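You operate a simulated robot arm through the tools that you are given. There is no shell and no other tool.

Carry out the task below with a simulated robot arm. There is one attempt and no reset: what you move stays moved.

TASK
Cap the water tank, start the pump unit and open the ballast knob until the cloudy water clears.
Fine: tank cap on before the red switch; shut the ballast knob again; leave the pipe link alone. Where these are worked on the way, their far stop is far enough and under half their travel is too little: ballast knob.

Only the result counts: the job must be done as asked and must still hold three seconds after the hand-in. Knocking over, shifting, dropping, spilling or breaking anything else fails it. Lids that push on must go on centred and level and be pressed home; caps that screw on are set level and turned clockwise until they are tight.

THE ROBOT
A 6-joint arm with a two-finger parallel gripper, fixed in place. Base frame: the origin is on the floor under the middle of its stand, x ahead of it, y to its left, z up. Readings come in mm, degrees, newtons and seconds.
With the tool pointing down near the work surface it reaches from about 220 to 620 mm from the base axis. Its first joint turns from -66.0 to 66.0 degrees. Payload 2.7 kg.
The tool frame sits at the grasp point between the pads (the TCP): z along the fingers, y along the line on which they close. The tips reach 23 mm beyond it. Largest opening 94 mm; finger width 38, thickness 10; the body of the gripper, 54 by 96 mm, starts 39 mm behind the TCP.
Orientation is told as [roll, pitch, yaw] about the base's x, y, z axes, in that order, counted from this pose: with the fingers straight down and closing along the base's y, the tool's x points along the base's -x, its y along +y and its z along -z.

THE INTERFACE
- The arm moves only by the tool apply_moves. Its arguments are lists of equal length, an entry for each row: "fingers": the finger opening in mm, from 0 to 94; "travel": the shift along the tool's x, y, z in mm, a list of three; "turn": the turn, a rotation vector about the tool's x, y, z in degrees, a list of three. In form: {"fingers": [fingers, ...], "travel": [[x, y, z], ...], "turn": [[wx, wy, wz], ...]}. A call has 1 to 20 rows; each row shifts and turns the commanded pose from where the row before left it, along the tool's axes as they then stand. A row lasts 0.2 s, in which the tool goes at most 50 mm and 8.6 degrees; a call with a longer step from one row to the next is refused whole, and so is a gripper value outside its range. A pose out of reach is approached as far as the arm can. The call stops where the force on the tool passes 60 N (or 10 N more than at its start, if that is more) or the arm is blocked; 0.2 s more then pass. Each finger travels about 45 mm/s and halts on what it meets, pressing with about 44 N; the grip force reading is that of the motor and also rises with nothing between the fingers. The clock runs only during rows and for 0.2 s after the last one: add rows that do not move to give the fingers time. The reply holds the time, the measured pose of the TCP, the force on the tool along the base axes, the opening and the grip force, in the units named above and with some noise, with the torque about the TCP (base axes, N m) and any sound that the robot's microphone picked up, and new pictures: "show" is both (left out), scene, wrist or none.
- Cameras (640 x 400 px; columns grow to the right, rows downward): "scene" is fixed at [82, -444.3, 1391.7]; the picture's right is [0.67, -0.74, 0.00], its down [-0.50, -0.45, -0.74] and it looks along [0.55, 0.49, -0.67] (base axes); focal length 362 px, centre (320, 200). "wrist" rides on the gripper at [86, 16, -75] in the tool frame; the picture's right is [-0.18, 0.98, 0.00], its down [-0.58, -0.11, -0.81] and it looks along [-0.79, -0.15, 0.59] (tool axes); focal length 243 px, centre (320, 200). There is no depth. A picture from a camera that has moved, and an enlarged one, comes with that camera's place and axes in the base frame and with its lens.
- close_up(camera, box): a new picture of the part [left, top, right, bottom] of that camera's present view, enlarged. It takes no simulated time.
- hand_in(): hands the job in; it is judged then, once.

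Places have to be worked out from the pictures, the camera data and where the tool is seen. Open the gripper and draw the arm clear of the work before you hand the job in, unless the task says otherwise.

The tools are called after ">>>" as name(argument=value, ...) on one line, values as JSON. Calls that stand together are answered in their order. apply_moves: Moves the arm, as the interface text tells. Its arguments: {"type":"object","properties":{"fingers":{"type":"array","items":{"type":"number"}},"travel":{"type":"array","items":{"type":"array","items":{"type":"number"}}},"turn":{"type":"array","items":{"type":"array","items":{"type":"number"}}},"show":{"type":"string","enum":["both","scene","wrist","none"]}},"required":["fingers","travel","turn"]} The other tools are called the same way: close_up (camera, box) takes an enlarged picture of a part of a camera's view; hand_in () hands the job in.

At the start:

```text
clock: 0.0
tool_pos: [378.8, 215.7, 945.8]
orientation: [0.0, 0.0, 0.1]
wrist_force: [0.2, 0.3, -0.2]
wrist_torque: [-0.02, -0.01, -0.04]
width: 94.0
grasp_force: 0.0
```

scene: 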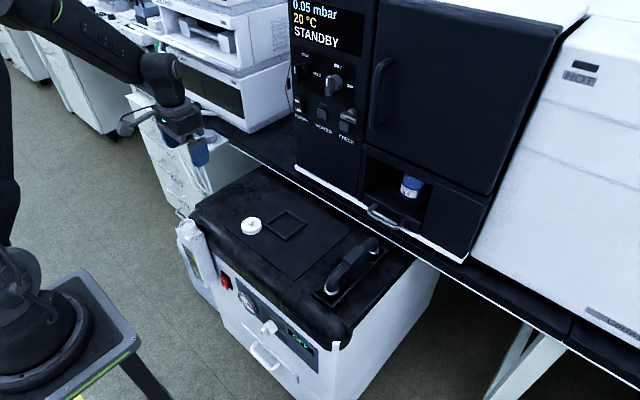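
wrist: 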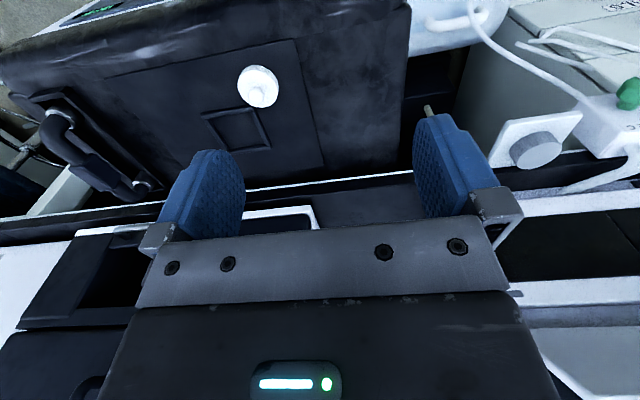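

I'll look first at the scene: a pump unit on the floor with a white filler/knob on top, a red switch and gauge on its front, and a white-blue jar in a niche. I take enlarged views of these areas.

>>> close_up(camera="scene", box=[170, 180, 450, 355])

>>> close_up(camera="scene", box=[280, 0, 480, 125])

>>> close_up(camera="scene", box=[340, 130, 500, 230])

>>> close_up(camera="scene", box=[200, 250, 360, 350])

>>> close_up(camera="scene", box=[100, 60, 300, 185])

>>> close_up(camera="wrist", box=[0, 0, 320, 200])

>>> close_up(camera="wrist", box=[400, 0, 640, 200])

```text
2.29 times, centred on (310, 268) of scene
camera zoom: at [82.0, -444.3, 1391.7], right [0.67, -0.74, 0.0], down [-0.5, -0.45, -0.74], along [0.55, 0.49, -0.67], focal length 827 px, centre (343, 46)
```

zoom: 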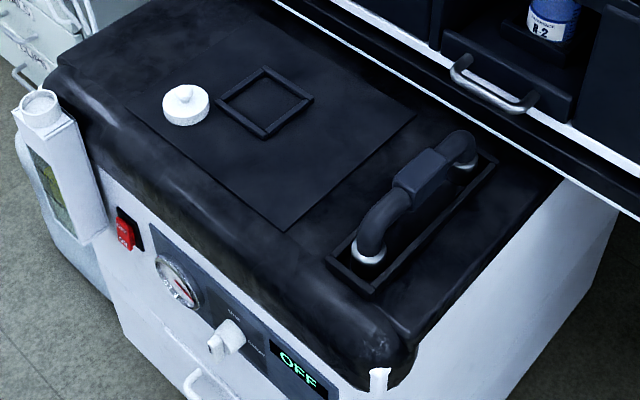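

```text
3.20 times, centred on (380, 62) of scene
camera zoom: at [82.0, -444.3, 1391.7], right [0.67, -0.74, 0.0], down [-0.5, -0.45, -0.74], along [0.55, 0.49, -0.67], focal length 1157 px, centre (128, 640)
```

zoom: 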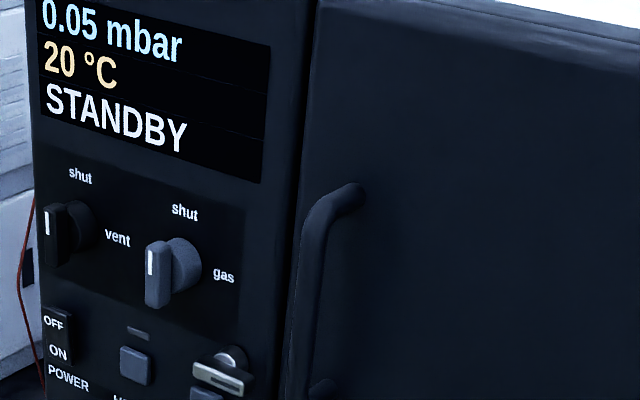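

```text
4.00 times, centred on (420, 180) of scene
camera zoom: at [82.0, -444.3, 1391.7], right [0.67, -0.74, 0.0], down [-0.5, -0.45, -0.74], along [0.55, 0.49, -0.67], focal length 1446 px, centre (-80, 280)
```

zoom: 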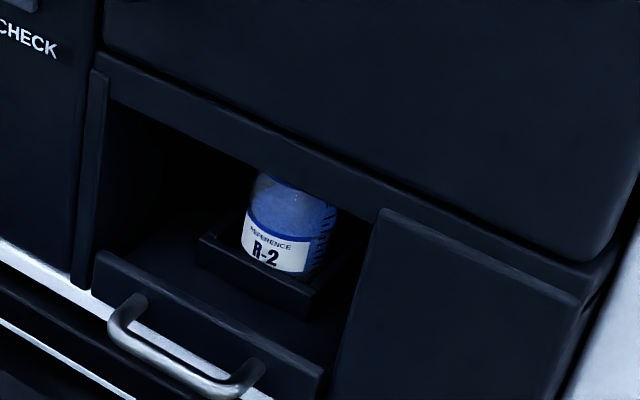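

```text
4.00 times, centred on (280, 300) of scene
camera zoom: at [82.0, -444.3, 1391.7], right [0.67, -0.74, 0.0], down [-0.5, -0.45, -0.74], along [0.55, 0.49, -0.67], focal length 1446 px, centre (480, -200)
```

zoom: 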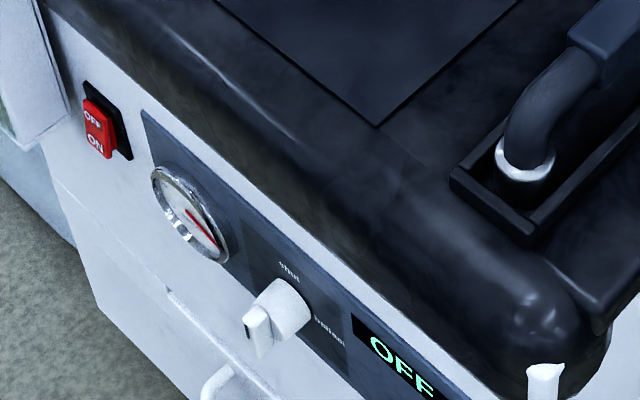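

```text
3.20 times, centred on (200, 122) of scene
camera zoom: at [82.0, -444.3, 1391.7], right [0.67, -0.74, 0.0], down [-0.5, -0.45, -0.74], along [0.55, 0.49, -0.67], focal length 1157 px, centre (704, 448)
```

zoom: 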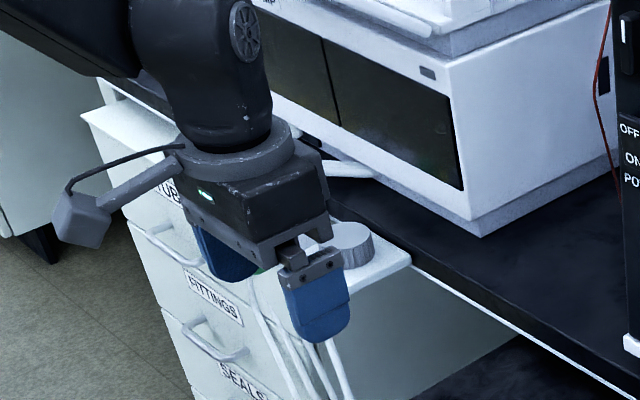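

```text
2.00 times, centred on (160, 100) of wrist
camera zoom: at [290.7, 231.9, 1019.2], right [0.18, 0.98, 0.0], down [0.58, -0.11, 0.81], along [0.79, -0.15, -0.59], focal length 485 px, centre (640, 400)
```

zoom: 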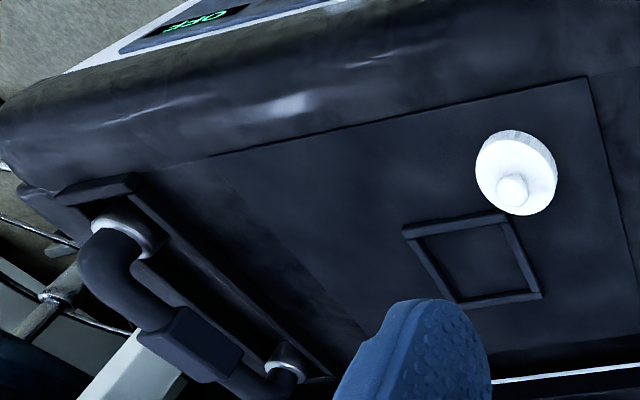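

```text
2.00 times, centred on (520, 100) of wrist
camera zoom: at [290.7, 231.9, 1019.2], right [0.18, 0.98, 0.0], down [0.58, -0.11, 0.81], along [0.79, -0.15, -0.59], focal length 485 px, centre (-80, 400)
```

zoom: 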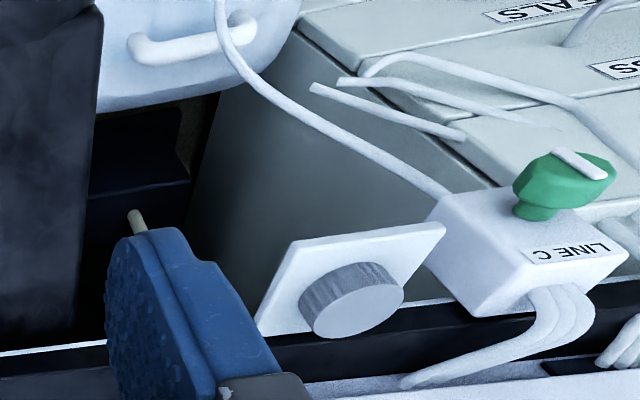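

The pump unit faces the robot (panel normal roughly -x); the loose white cap seems to sit near (445, 118, 708) and the tank neck on the pump's left side. I back the tool off towards the base so the wrist camera can see the front panel and the tank.

>>> apply_moves(fingers=[94, 94, 94, 94, 94], travel=[[30, -29, 0], [30, -29, 0], [30, -29, 0], [30, -29, 0], [0, 0, 0]], turn=[[0, 0, 0], [0, 0, 0], [0, 0, 0], [0, 0, 0], [0, 0, 0]], show="both")

```text
clock: 1.2
tool_pos: [256.9, 97.0, 944.8]
orientation: [0.0, 0.1, 0.0]
wrist_force: [0.1, 1.0, -0.8]
wrist_torque: [0.02, 0.0, -0.03]
width: 94.1
grasp_force: 0.1
camera wrist: at [169.5, 114.8, 1019.4], right [0.18, 0.98, 0.0], down [0.58, -0.11, 0.81], along [0.79, -0.15, -0.59], focal length 243 px, centre (320, 200)
```

scene: 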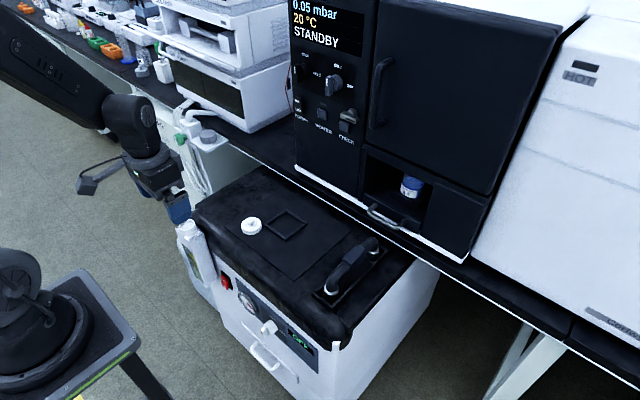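
wrist: 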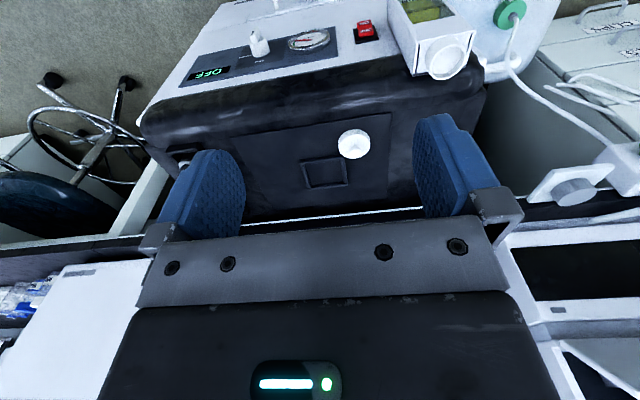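

Now the panel, switch, gauge, knob and tank neck are all visible in the wrist view. I enlarge them.

>>> close_up(camera="wrist", box=[360, 0, 560, 125])

>>> close_up(camera="wrist", box=[160, 0, 400, 150])

>>> close_up(camera="wrist", box=[280, 90, 440, 190])

>>> close_up(camera="scene", box=[160, 180, 260, 300])

>>> close_up(camera="scene", box=[140, 80, 300, 180])

>>> close_up(camera="wrist", box=[480, 0, 640, 220])

```text
3.20 times, centred on (460, 62) of wrist
camera zoom: at [169.5, 114.8, 1019.4], right [0.18, 0.98, 0.0], down [0.58, -0.11, 0.81], along [0.79, -0.15, -0.59], focal length 776 px, centre (-128, 640)
```

zoom: 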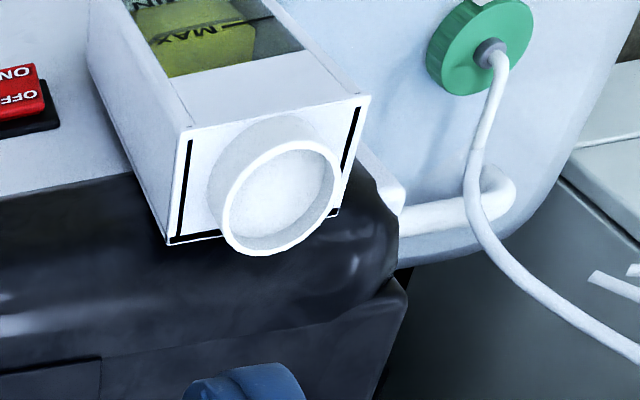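

```text
2.67 times, centred on (280, 75) of wrist
camera zoom: at [169.5, 114.8, 1019.4], right [0.18, 0.98, 0.0], down [0.58, -0.11, 0.81], along [0.79, -0.15, -0.59], focal length 647 px, centre (427, 533)
```

zoom: 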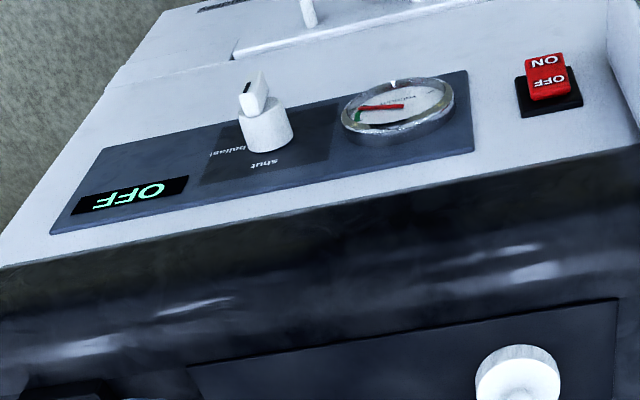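

```text
4.00 times, centred on (360, 140) of wrist
camera zoom: at [169.5, 114.8, 1019.4], right [0.18, 0.98, 0.0], down [0.58, -0.11, 0.81], along [0.79, -0.15, -0.59], focal length 970 px, centre (160, 440)
```

zoom: 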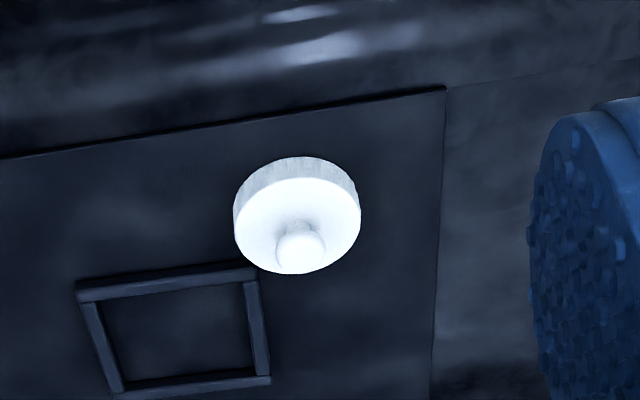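

```text
3.33 times, centred on (210, 240) of scene
camera zoom: at [82.0, -444.3, 1391.7], right [0.67, -0.74, 0.0], down [-0.5, -0.45, -0.74], along [0.55, 0.49, -0.67], focal length 1205 px, centre (687, 67)
```

zoom: 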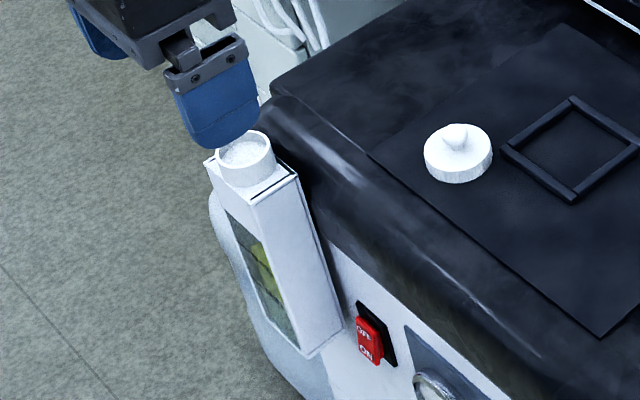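

```text
4.00 times, centred on (220, 130) of scene
camera zoom: at [82.0, -444.3, 1391.7], right [0.67, -0.74, 0.0], down [-0.5, -0.45, -0.74], along [0.55, 0.49, -0.67], focal length 1446 px, centre (720, 480)
```

zoom: 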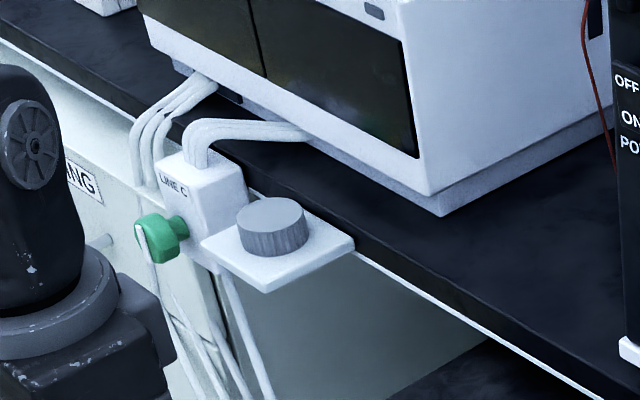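

```text
1.82 times, centred on (560, 110) of wrist
camera zoom: at [169.5, 114.8, 1019.4], right [0.18, 0.98, 0.0], down [0.58, -0.11, 0.81], along [0.79, -0.15, -0.59], focal length 441 px, centre (-116, 364)
```

zoom: 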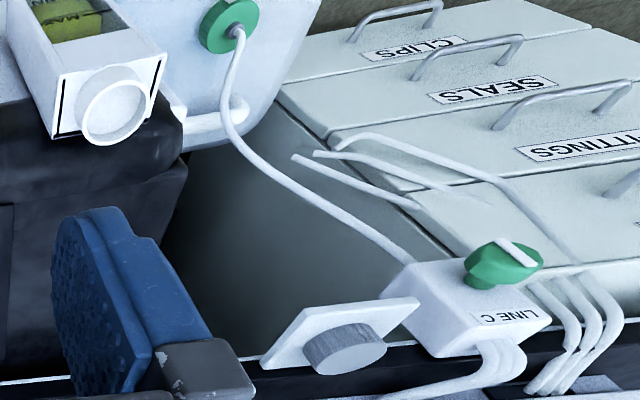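

The tank is the white box with the sight window; its open neck (about 46 mm across) is near (336, 244, 707). The white cap (about 52 mm, with a nub) on the pump lid fits it; the grey one on the shelf is out of reach. I move closer to the neck to look at it.

>>> apply_moves(fingers=[94, 94, 94, 94, 94, 94], travel=[[-6, 27, 29], [-6, 27, 29], [-6, 27, 29], [-6, 27, 29], [-6, 27, 29], [0, 0, 0]], turn=[[0, 0, 0], [0, 0, 0], [0, 0, 0], [0, 0, 0], [0, 0, 0], [0, 0, 0]], show="both")

```text
clock: 2.6
tool_pos: [289.5, 235.7, 798.6]
orientation: [0.0, 0.0, 0.0]
wrist_force: [-0.5, 0.6, -0.3]
wrist_torque: [0.02, 0.01, 0.02]
width: 94.0
grasp_force: 0.0
camera wrist: at [201.6, 252.4, 873.0], right [0.18, 0.98, 0.0], down [0.58, -0.11, 0.81], along [0.79, -0.15, -0.59], focal length 243 px, centre (320, 200)
```

scene: 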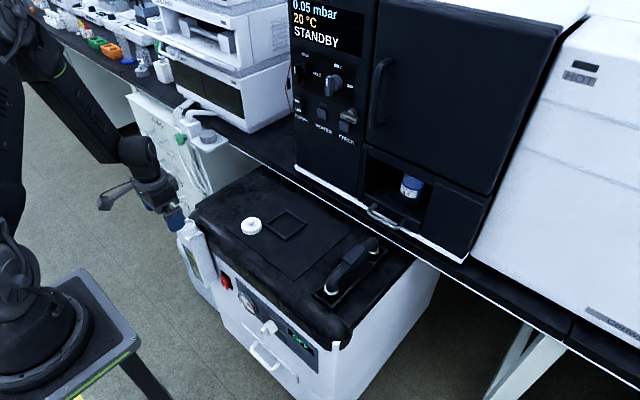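
wrist: 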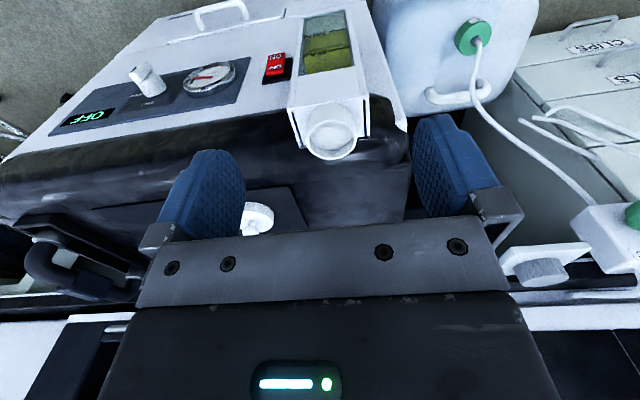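

>>> close_up(camera="wrist", box=[260, 0, 420, 170])

>>> close_up(camera="wrist", box=[290, 90, 370, 165])

>>> close_up(camera="wrist", box=[40, 20, 300, 180])

>>> close_up(camera="scene", box=[230, 205, 280, 245])

```text
2.35 times, centred on (340, 85) of wrist
camera zoom: at [201.6, 252.4, 873.0], right [0.18, 0.98, 0.0], down [0.58, -0.11, 0.81], along [0.79, -0.15, -0.59], focal length 571 px, centre (273, 471)
```

zoom: 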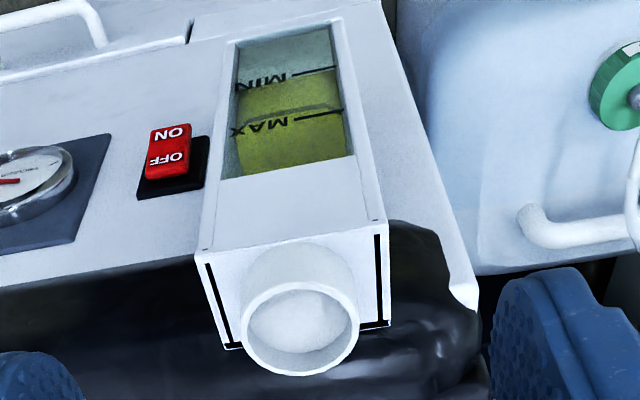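

```text
5.33 times, centred on (330, 128) of wrist
camera zoom: at [201.6, 252.4, 873.0], right [0.18, 0.98, 0.0], down [0.58, -0.11, 0.81], along [0.79, -0.15, -0.59], focal length 1294 px, centre (267, 587)
```

zoom: 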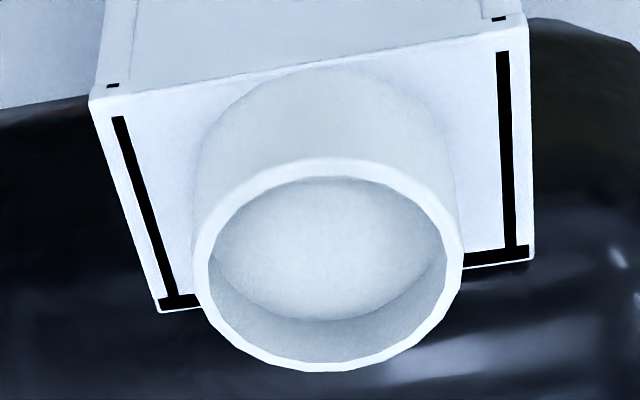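

```text
2.46 times, centred on (170, 100) of wrist
camera zoom: at [201.6, 252.4, 873.0], right [0.18, 0.98, 0.0], down [0.58, -0.11, 0.81], along [0.79, -0.15, -0.59], focal length 597 px, centre (689, 446)
```

zoom: 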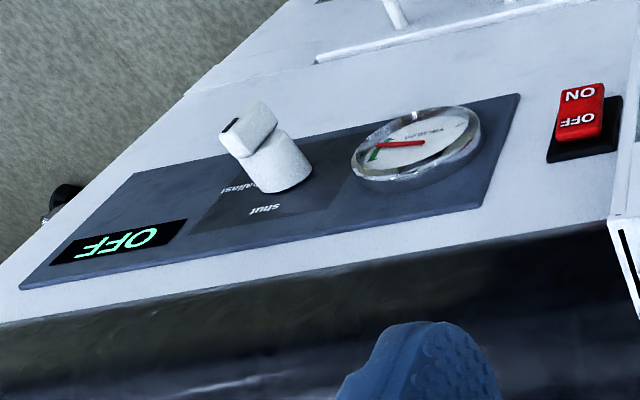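

```text
10.00 times, centred on (255, 225) of scene
camera zoom: at [82.0, -444.3, 1391.7], right [0.67, -0.74, 0.0], down [-0.5, -0.45, -0.74], along [0.55, 0.49, -0.67], focal length 3616 px, centre (970, -50)
```

zoom: 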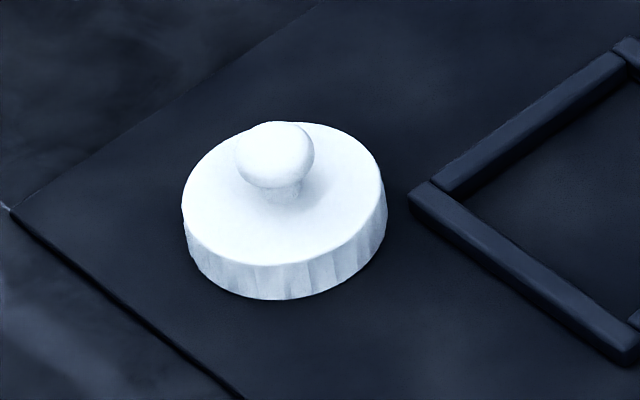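

The neck is smooth and upright, centre around (332, 240, 715); the cap's top is near (446, 121, 713) with a mushroom nub. I travel above the cap with the fingers open to line up on it.

>>> apply_moves(fingers=[94, 94, 94, 94, 94, 94, 94], travel=[[-31, -23, 0], [-31, -23, 0], [-31, -23, 0], [-31, -23, 0], [-31, -23, 0], [0, 0, 20], [0, 0, 0]], turn=[[0, 0, 0], [0, 0, 0], [0, 0, 0], [0, 0, 0], [0, 0, 0], [0, 0, 0], [0, 0, 0]], show="both")

```text
clock: 4.2
tool_pos: [440.6, 120.0, 781.2]
orientation: [0.0, 0.0, 0.0]
wrist_force: [0.0, -0.1, 0.3]
wrist_torque: [0.0, 0.02, -0.01]
width: 94.2
grasp_force: 0.0
camera wrist: at [354.4, 136.9, 855.4], right [0.18, 0.98, 0.0], down [0.58, -0.11, 0.81], along [0.79, -0.15, -0.59], focal length 243 px, centre (320, 200)
```

scene: 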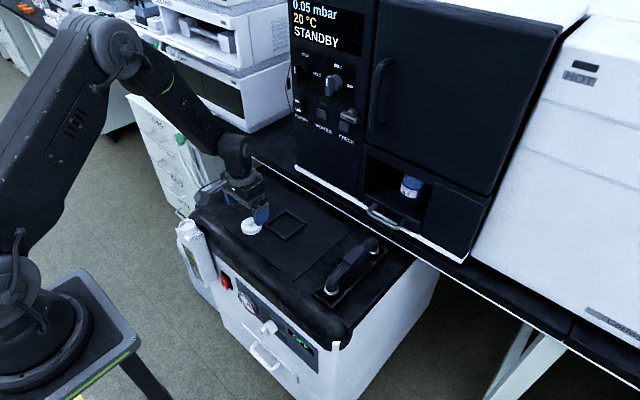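
wrist: 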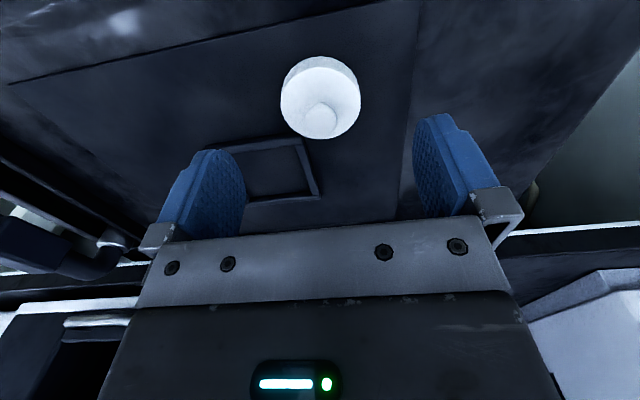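

The cap sits at about (442, 121), nearly under the TCP. I shift 1.5 mm forward and descend to about z = 738, then check before closing.

>>> apply_moves(fingers=[94, 94, 94, 94], travel=[[-1.5, 0.5, 15], [0, 0, 15], [0, 0, 13], [0, 0, 0]], turn=[[0, 0, 0], [0, 0, 0], [0, 0, 0], [0, 0, 0]], show="both")

>>> close_up(camera="wrist", box=[200, 80, 440, 230])

>>> close_up(camera="scene", box=[210, 160, 310, 250])

```text
clock: 5.2
tool_pos: [444.7, 120.0, 738.4]
orientation: [0.0, 0.0, 0.0]
wrist_force: [0.3, -0.3, -0.9]
wrist_torque: [-0.01, 0.03, 0.03]
width: 93.9
grasp_force: 0.0
camera wrist: at [357.3, 136.6, 812.4], right [0.18, 0.98, 0.0], down [0.58, -0.11, 0.81], along [0.79, -0.15, -0.59], focal length 243 px, centre (320, 200)
```

scene: 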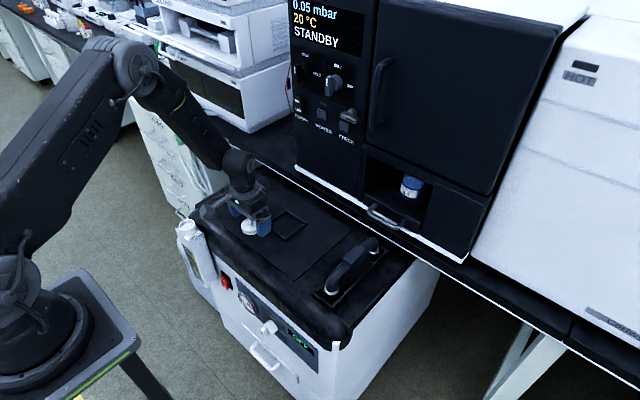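
wrist: 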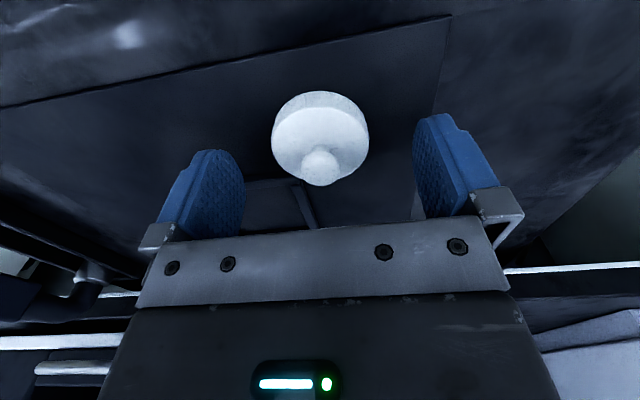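

```text
2.67 times, centred on (320, 155) of wrist
camera zoom: at [357.3, 136.6, 812.4], right [0.18, 0.98, 0.0], down [0.58, -0.11, 0.81], along [0.79, -0.15, -0.59], focal length 647 px, centre (320, 320)
```

zoom: 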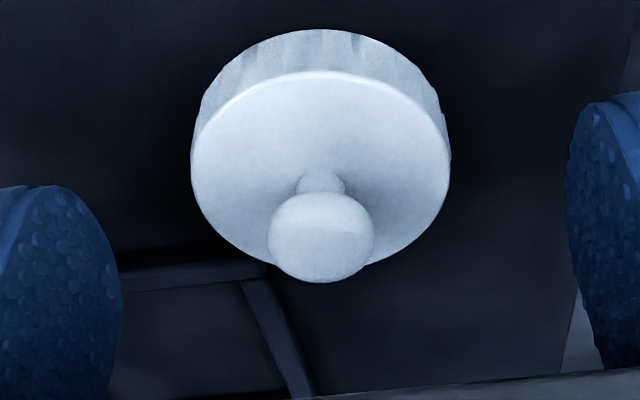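

```text
4.44 times, centred on (260, 205) of scene
camera zoom: at [82.0, -444.3, 1391.7], right [0.67, -0.74, 0.0], down [-0.5, -0.45, -0.74], along [0.55, 0.49, -0.67], focal length 1607 px, centre (587, 178)
```

zoom: 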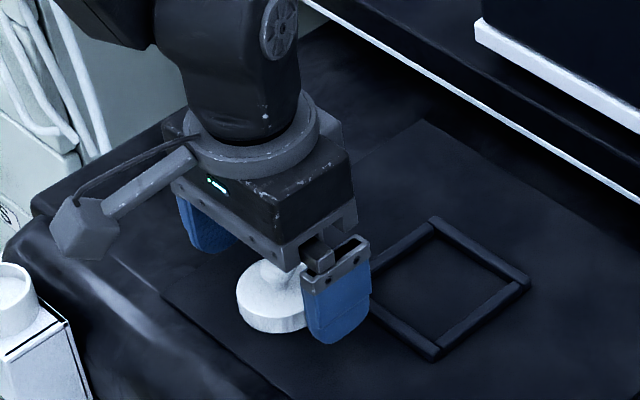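

The TCP is centred on the cap (both at about x 443, y 120.6), and the square frame is about 13 mm clear of the finger. I go down 14 mm in small steps and watch the force.

>>> apply_moves(fingers=[80, 76, 76, 76, 76], travel=[[0, 0, 5], [0, 0, 5], [0, 0, 3], [0, 0, 2], [0, 0, 0]], turn=[[0, 0, 0], [0, 0, 0], [0, 0, 0], [0, 0, 0], [0, 0, 0]], show="wrist")

>>> close_up(camera="scene", box=[220, 180, 300, 250])

```text
clock: 6.4
tool_pos: [445.5, 120.6, 726.4]
orientation: [-0.1, -0.1, 0.0]
wrist_force: [-14.9, -4.8, 50.4]
wrist_torque: [-0.87, 1.14, -0.1]
width: 76.0
grasp_force: 0.0
camera wrist: at [357.4, 136.9, 799.4], right [0.18, 0.98, 0.0], down [0.58, -0.11, 0.81], along [0.79, -0.15, -0.59], focal length 243 px, centre (320, 200)
```

wrist: 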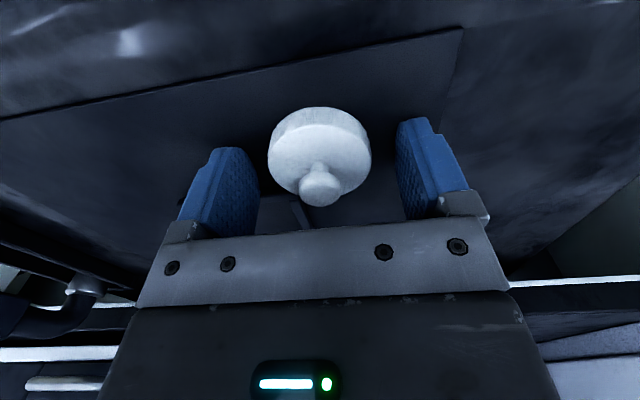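

```text
5.71 times, centred on (260, 215) of scene
camera zoom: at [81.0, -444.6, 1391.7], right [0.67, -0.74, 0.0], down [-0.5, -0.45, -0.74], along [0.55, 0.49, -0.67], focal length 2066 px, centre (663, 114)
```

zoom: 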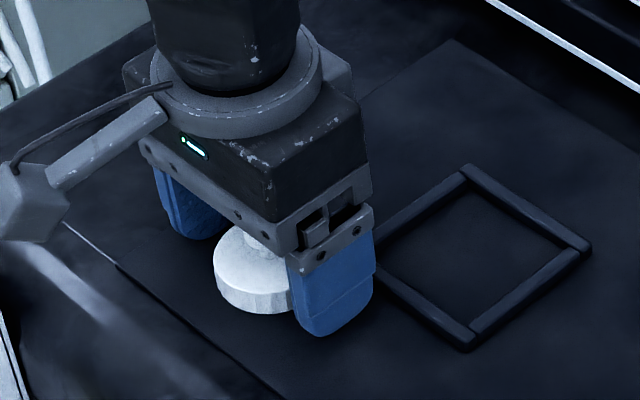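

The fingertips have met the lid (50 N up, tips at about z = 702). I lift 3.5 mm to unload, then close on the cap's rim.

>>> apply_moves(fingers=[76, 76, 60, 45, 40, 40, 40], travel=[[0, 0, -2], [0, 0, -1.5], [0, 0, 0], [0, 0, 0], [0, 0, 0], [0, 0, 0], [0, 0, 0]], turn=[[0, 0, 0], [0, 0, 0], [0, 0, 0], [0, 0, 0], [0, 0, 0], [0, 0, 0], [0, 0, 0]], show="both")

>>> close_up(camera="wrist", box=[200, 80, 440, 230])

```text
clock: 8.0
tool_pos: [445.4, 119.7, 725.5]
orientation: [0.0, 0.1, 0.1]
wrist_force: [-0.8, 0.0, 0.4]
wrist_torque: [0.01, 0.03, -0.01]
width: 49.2
grasp_force: 44.2
camera wrist: at [356.6, 136.1, 800.1], right [0.18, 0.98, 0.0], down [0.58, -0.11, 0.81], along [0.79, -0.15, -0.59], focal length 243 px, centre (320, 200)
```

scene: 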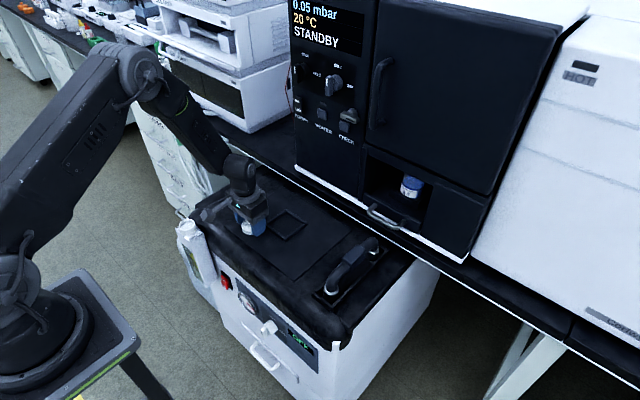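
wrist: 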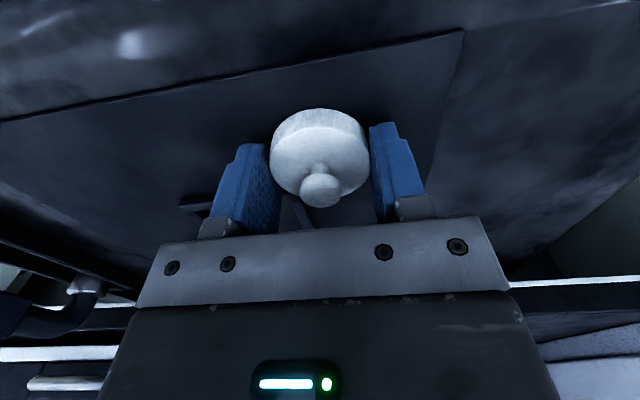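

```text
2.67 times, centred on (320, 155) of wrist
camera zoom: at [356.6, 136.1, 800.1], right [0.18, 0.98, 0.0], down [0.58, -0.11, 0.81], along [0.79, -0.15, -0.59], focal length 647 px, centre (320, 320)
```

zoom: 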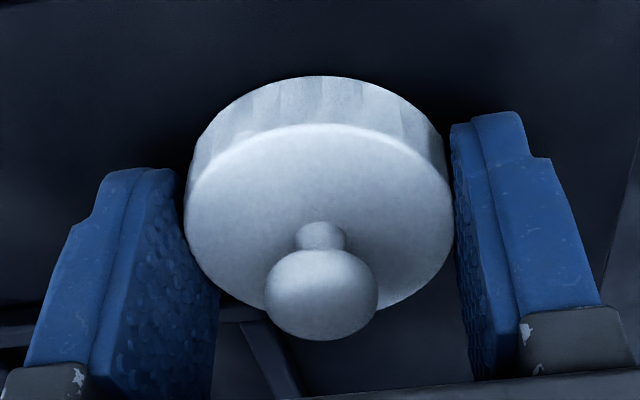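

The grip is good (49 mm wide, 44 N), and the cap sits level between the pads. I lift it 65 mm and check that it comes along.

>>> apply_moves(fingers=[40, 40, 40, 40], travel=[[0, 0, -10], [0, 0, -25], [0, 0, -30], [0, 0, 0]], turn=[[0, 0, 0], [0, 0, 0], [0, 0, 0], [0, 0, 0]], show="both")

>>> close_up(camera="wrist", box=[200, 80, 440, 230])

```text
clock: 9.0
tool_pos: [444.0, 118.6, 792.2]
orientation: [0.0, 0.0, 0.0]
wrist_force: [0.6, -1.0, -0.5]
wrist_torque: [-0.02, 0.01, 0.0]
width: 49.5
grasp_force: 43.5
camera wrist: at [356.1, 135.2, 865.3], right [0.18, 0.98, 0.0], down [0.58, -0.11, 0.81], along [0.79, -0.15, -0.59], focal length 243 px, centre (320, 200)
```

scene: 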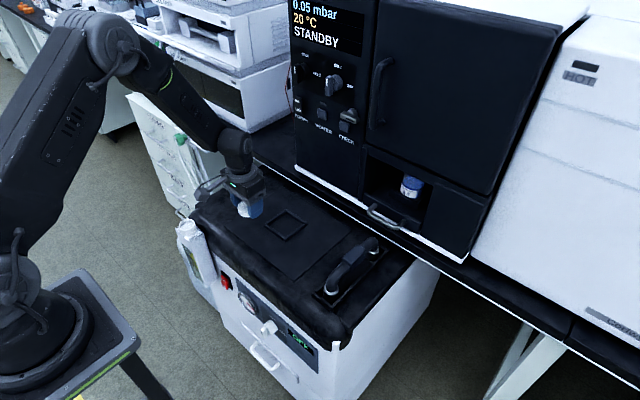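
wrist: 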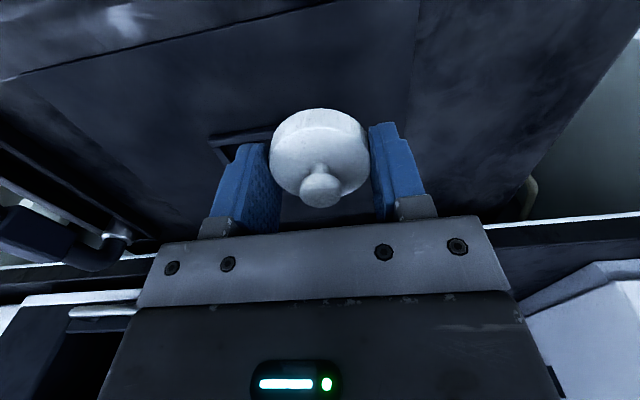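

```text
2.67 times, centred on (320, 155) of wrist
camera zoom: at [356.1, 135.2, 865.3], right [0.18, 0.98, 0.0], down [0.58, -0.11, 0.81], along [0.79, -0.15, -0.59], focal length 647 px, centre (320, 320)
```

zoom: 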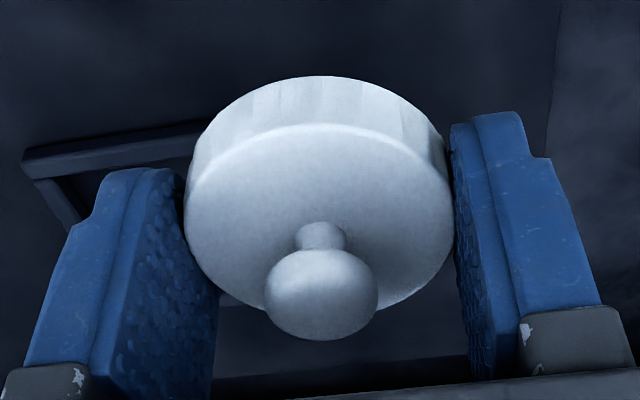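

The cap is held firmly and level. I carry it over to above the tank neck, keeping about 45 mm of height over it.

>>> apply_moves(fingers=[40, 40, 40, 40, 40], travel=[[28, 30, 0], [28, 30, 0], [28, 30, 0], [25, 29, 0], [0, 0, 0]], turn=[[0, 0, 0], [0, 0, 0], [0, 0, 0], [0, 0, 0], [0, 0, 0]], show="both")

>>> close_up(camera="wrist", box=[200, 30, 440, 230])

>>> close_up(camera="scene", box=[140, 160, 260, 260])

```text
clock: 10.2
tool_pos: [336.0, 237.6, 791.0]
orientation: [0.0, 0.1, 0.0]
wrist_force: [-0.8, -0.6, -1.0]
wrist_torque: [-0.02, -0.01, 0.03]
width: 49.3
grasp_force: 44.1
camera wrist: at [248.2, 254.3, 864.5], right [0.18, 0.98, 0.0], down [0.58, -0.11, 0.81], along [0.79, -0.15, -0.59], focal length 243 px, centre (320, 200)
```

scene: 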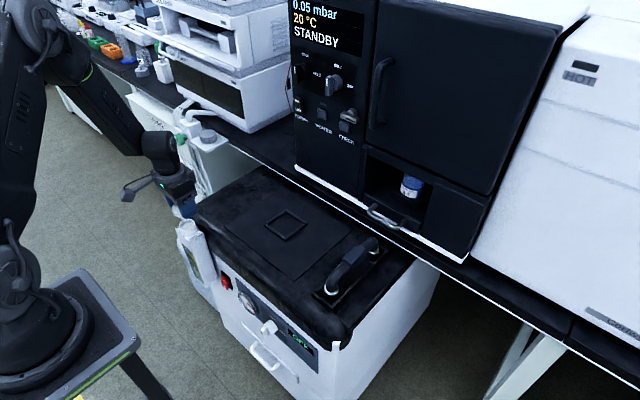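
wrist: 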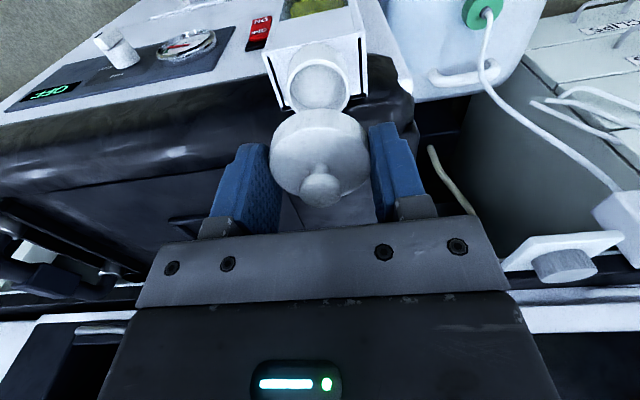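

```text
2.00 times, centred on (320, 130) of wrist
camera zoom: at [248.2, 254.3, 864.5], right [0.18, 0.98, 0.0], down [0.58, -0.11, 0.81], along [0.79, -0.15, -0.59], focal length 485 px, centre (320, 340)
```

zoom: 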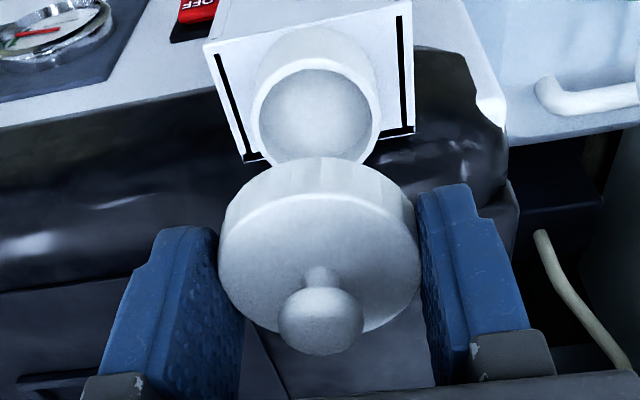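

```text
4.00 times, centred on (200, 210) of scene
camera zoom: at [82.0, -444.3, 1391.7], right [0.67, -0.74, 0.0], down [-0.5, -0.45, -0.74], along [0.55, 0.49, -0.67], focal length 1446 px, centre (800, 160)
```

zoom: 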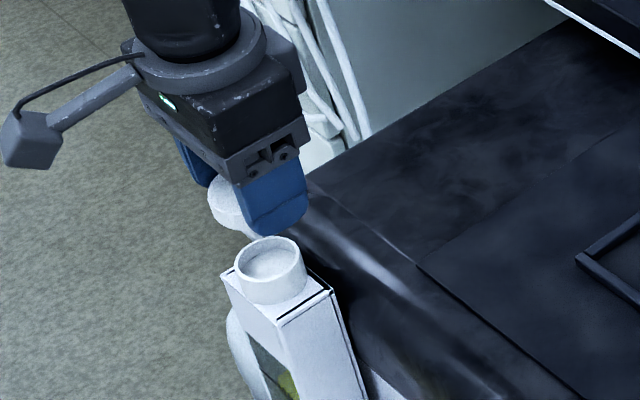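

The neck appears directly ahead of the cap in the wrist view; by my reckoning the cap axis is about 4 mm too far in +x and well aligned in y. I shift 4 mm back and descend 30 mm, then look again.

>>> apply_moves(fingers=[40, 40, 40, 40], travel=[[4, 0, 0], [0, 0, 15], [0, 0, 15], [0, 0, 0]], turn=[[0, 0, 0], [0, 0, 0], [0, 0, 0], [0, 0, 0]], show="both")

>>> close_up(camera="wrist", box=[240, 60, 400, 210])

>>> close_up(camera="scene", box=[160, 180, 240, 260])

```text
clock: 11.2
tool_pos: [331.4, 237.7, 761.0]
orientation: [0.0, -0.1, 0.0]
wrist_force: [0.4, 0.5, -0.3]
wrist_torque: [0.0, 0.04, 0.05]
width: 49.4
grasp_force: 44.6
camera wrist: at [243.3, 254.8, 834.0], right [0.18, 0.98, 0.0], down [0.58, -0.11, 0.81], along [0.79, -0.15, -0.59], focal length 243 px, centre (320, 200)
```

scene: 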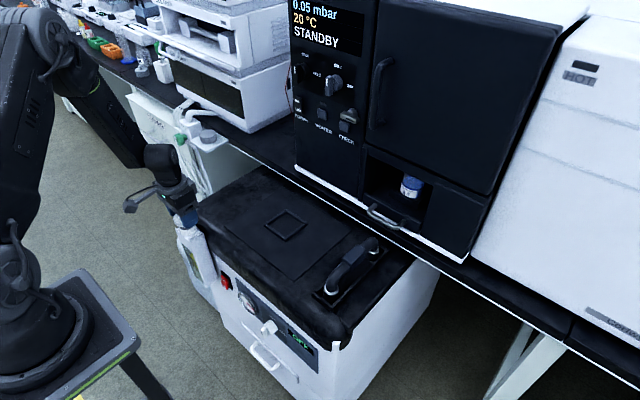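
wrist: 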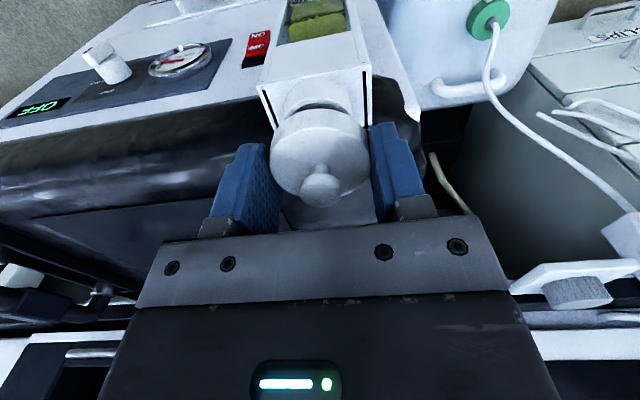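

```text
2.67 times, centred on (320, 135) of wrist
camera zoom: at [243.3, 254.8, 834.0], right [0.18, 0.98, 0.0], down [0.58, -0.11, 0.81], along [0.79, -0.15, -0.59], focal length 647 px, centre (320, 373)
```

zoom: 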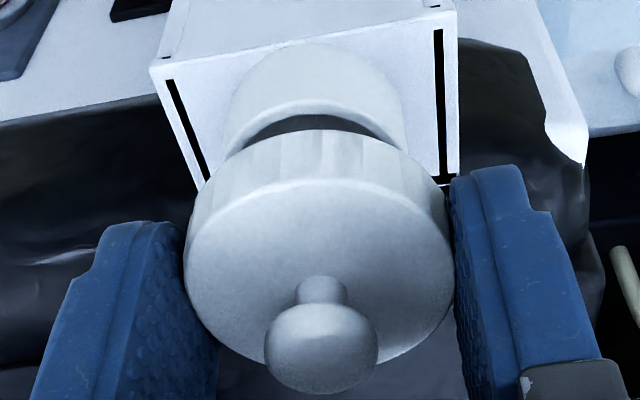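

```text
5.00 times, centred on (200, 220) of scene
camera zoom: at [82.0, -444.3, 1391.7], right [0.67, -0.74, 0.0], down [-0.5, -0.45, -0.74], along [0.55, 0.49, -0.67], focal length 1808 px, centre (920, 100)
```

zoom: 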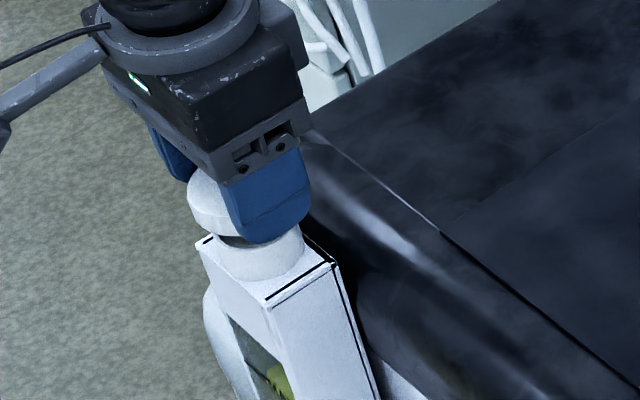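

I enlarge the neck and cap rim further to judge the alignment more exactly before descending.

>>> close_up(camera="wrist", box=[270, 65, 370, 140])

>>> close_up(camera="scene", box=[180, 195, 230, 240])

```text
5.33 times, centred on (320, 102) of wrist
camera zoom: at [243.3, 254.8, 834.0], right [0.18, 0.98, 0.0], down [0.58, -0.11, 0.81], along [0.79, -0.15, -0.59], focal length 1294 px, centre (320, 720)
```

zoom: 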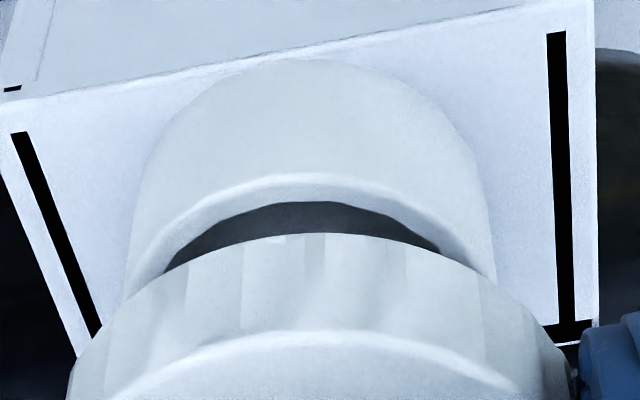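

```text
8.89 times, centred on (205, 218) of scene
camera zoom: at [82.0, -444.3, 1391.7], right [0.67, -0.74, 0.0], down [-0.5, -0.45, -0.74], along [0.55, 0.49, -0.67], focal length 3214 px, centre (1342, 44)
```

zoom: 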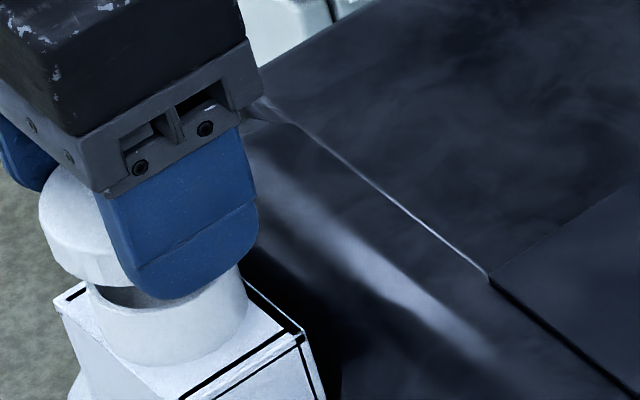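

Measuring rim edges: cap axis is about 1 mm short in x and about 1.2 mm too far in +y relative to the neck axis. I correct that, lower to just above the neck and look again.

>>> apply_moves(fingers=[40, 40, 40, 40, 40], travel=[[-0.9, -1.1, 0], [0, 0, 5], [0, 0, 5], [0, 0, 2], [0, 0, 0]], turn=[[0, 0, 0], [0, 0, 0], [0, 0, 0], [0, 0, 0], [0, 0, 0]], show="wrist")

>>> close_up(camera="wrist", box=[270, 65, 370, 140])

>>> close_up(camera="scene", box=[180, 195, 230, 240])

```text
clock: 12.4
tool_pos: [332.0, 236.3, 747.9]
orientation: [0.0, 0.0, -0.1]
wrist_force: [0.0, -0.1, -0.7]
wrist_torque: [0.03, -0.01, 0.05]
width: 49.2
grasp_force: 43.7
camera wrist: at [245.2, 254.0, 822.2], right [0.18, 0.98, 0.0], down [0.58, -0.11, 0.81], along [0.79, -0.15, -0.59], focal length 243 px, centre (320, 200)
```

wrist: 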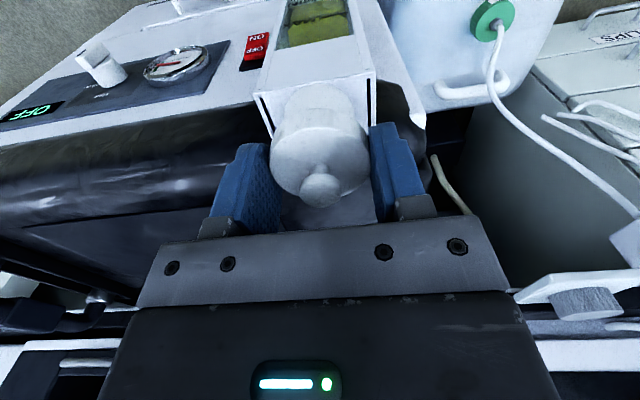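

```text
5.33 times, centred on (320, 102) of wrist
camera zoom: at [245.2, 254.0, 822.2], right [0.18, 0.98, 0.0], down [0.58, -0.11, 0.81], along [0.79, -0.15, -0.59], focal length 1294 px, centre (320, 720)
```

zoom: 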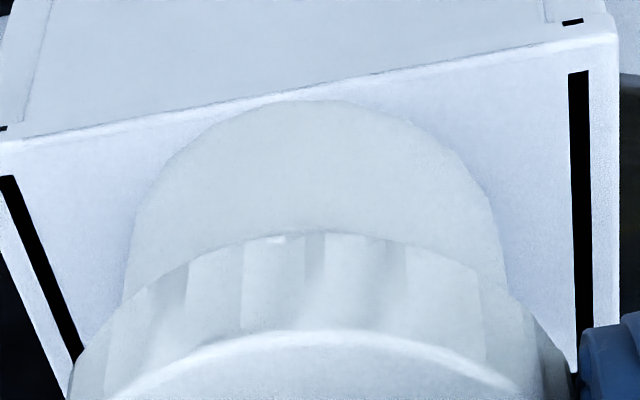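

```text
8.89 times, centred on (205, 218) of scene
camera zoom: at [82.0, -444.3, 1391.7], right [0.67, -0.74, 0.0], down [-0.5, -0.45, -0.74], along [0.55, 0.49, -0.67], focal length 3214 px, centre (1342, 44)
```

zoom: 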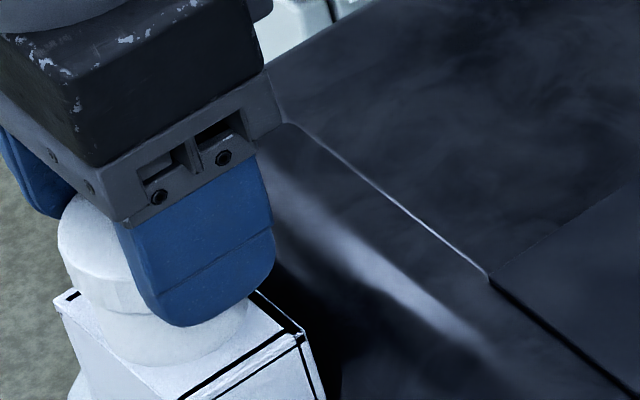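

The offset left over is small in the wrist view; I cross-check with a tight scene close-up of the cap and neck edges.

>>> close_up(camera="scene", box=[184, 214, 216, 238])

>>> close_up(camera="wrist", box=[260, 80, 380, 155])

```text
16.00 times, centred on (200, 226) of scene
camera zoom: at [82.0, -444.3, 1391.7], right [0.67, -0.74, 0.0], down [-0.5, -0.45, -0.74], along [0.55, 0.49, -0.67], focal length 5786 px, centre (2240, -216)
```

zoom: 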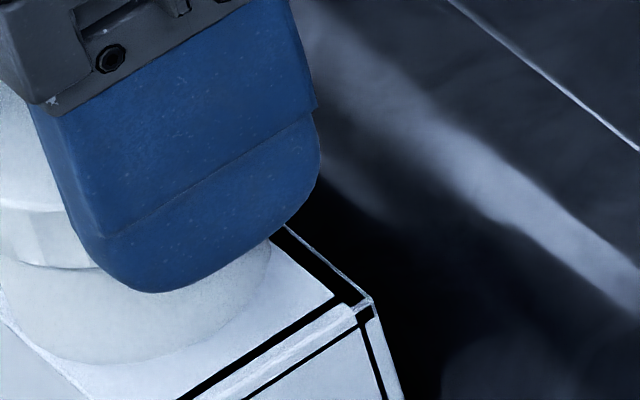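

```text
5.33 times, centred on (320, 118) of wrist
camera zoom: at [245.2, 254.0, 822.2], right [0.18, 0.98, 0.0], down [0.58, -0.11, 0.81], along [0.79, -0.15, -0.59], focal length 1294 px, centre (320, 640)
```

zoom: 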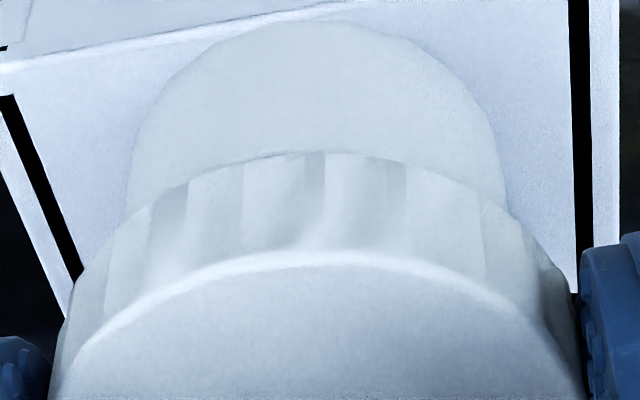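

>>> close_up(camera="scene", box=[176, 208, 216, 240])

```text
12.50 times, centred on (196, 224) of scene
camera zoom: at [82.0, -444.3, 1391.7], right [0.67, -0.74, 0.0], down [-0.5, -0.45, -0.74], along [0.55, 0.49, -0.67], focal length 4520 px, centre (1870, -100)
```

zoom: 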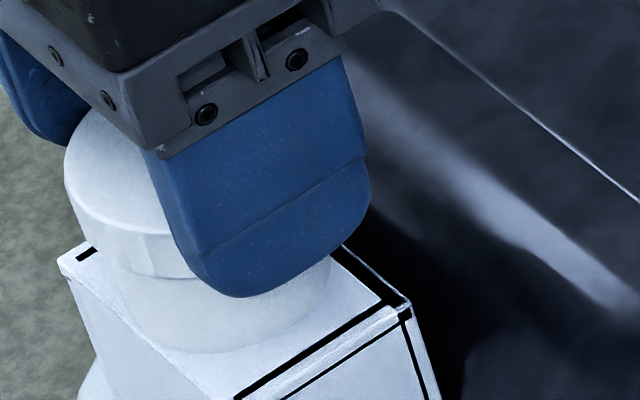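

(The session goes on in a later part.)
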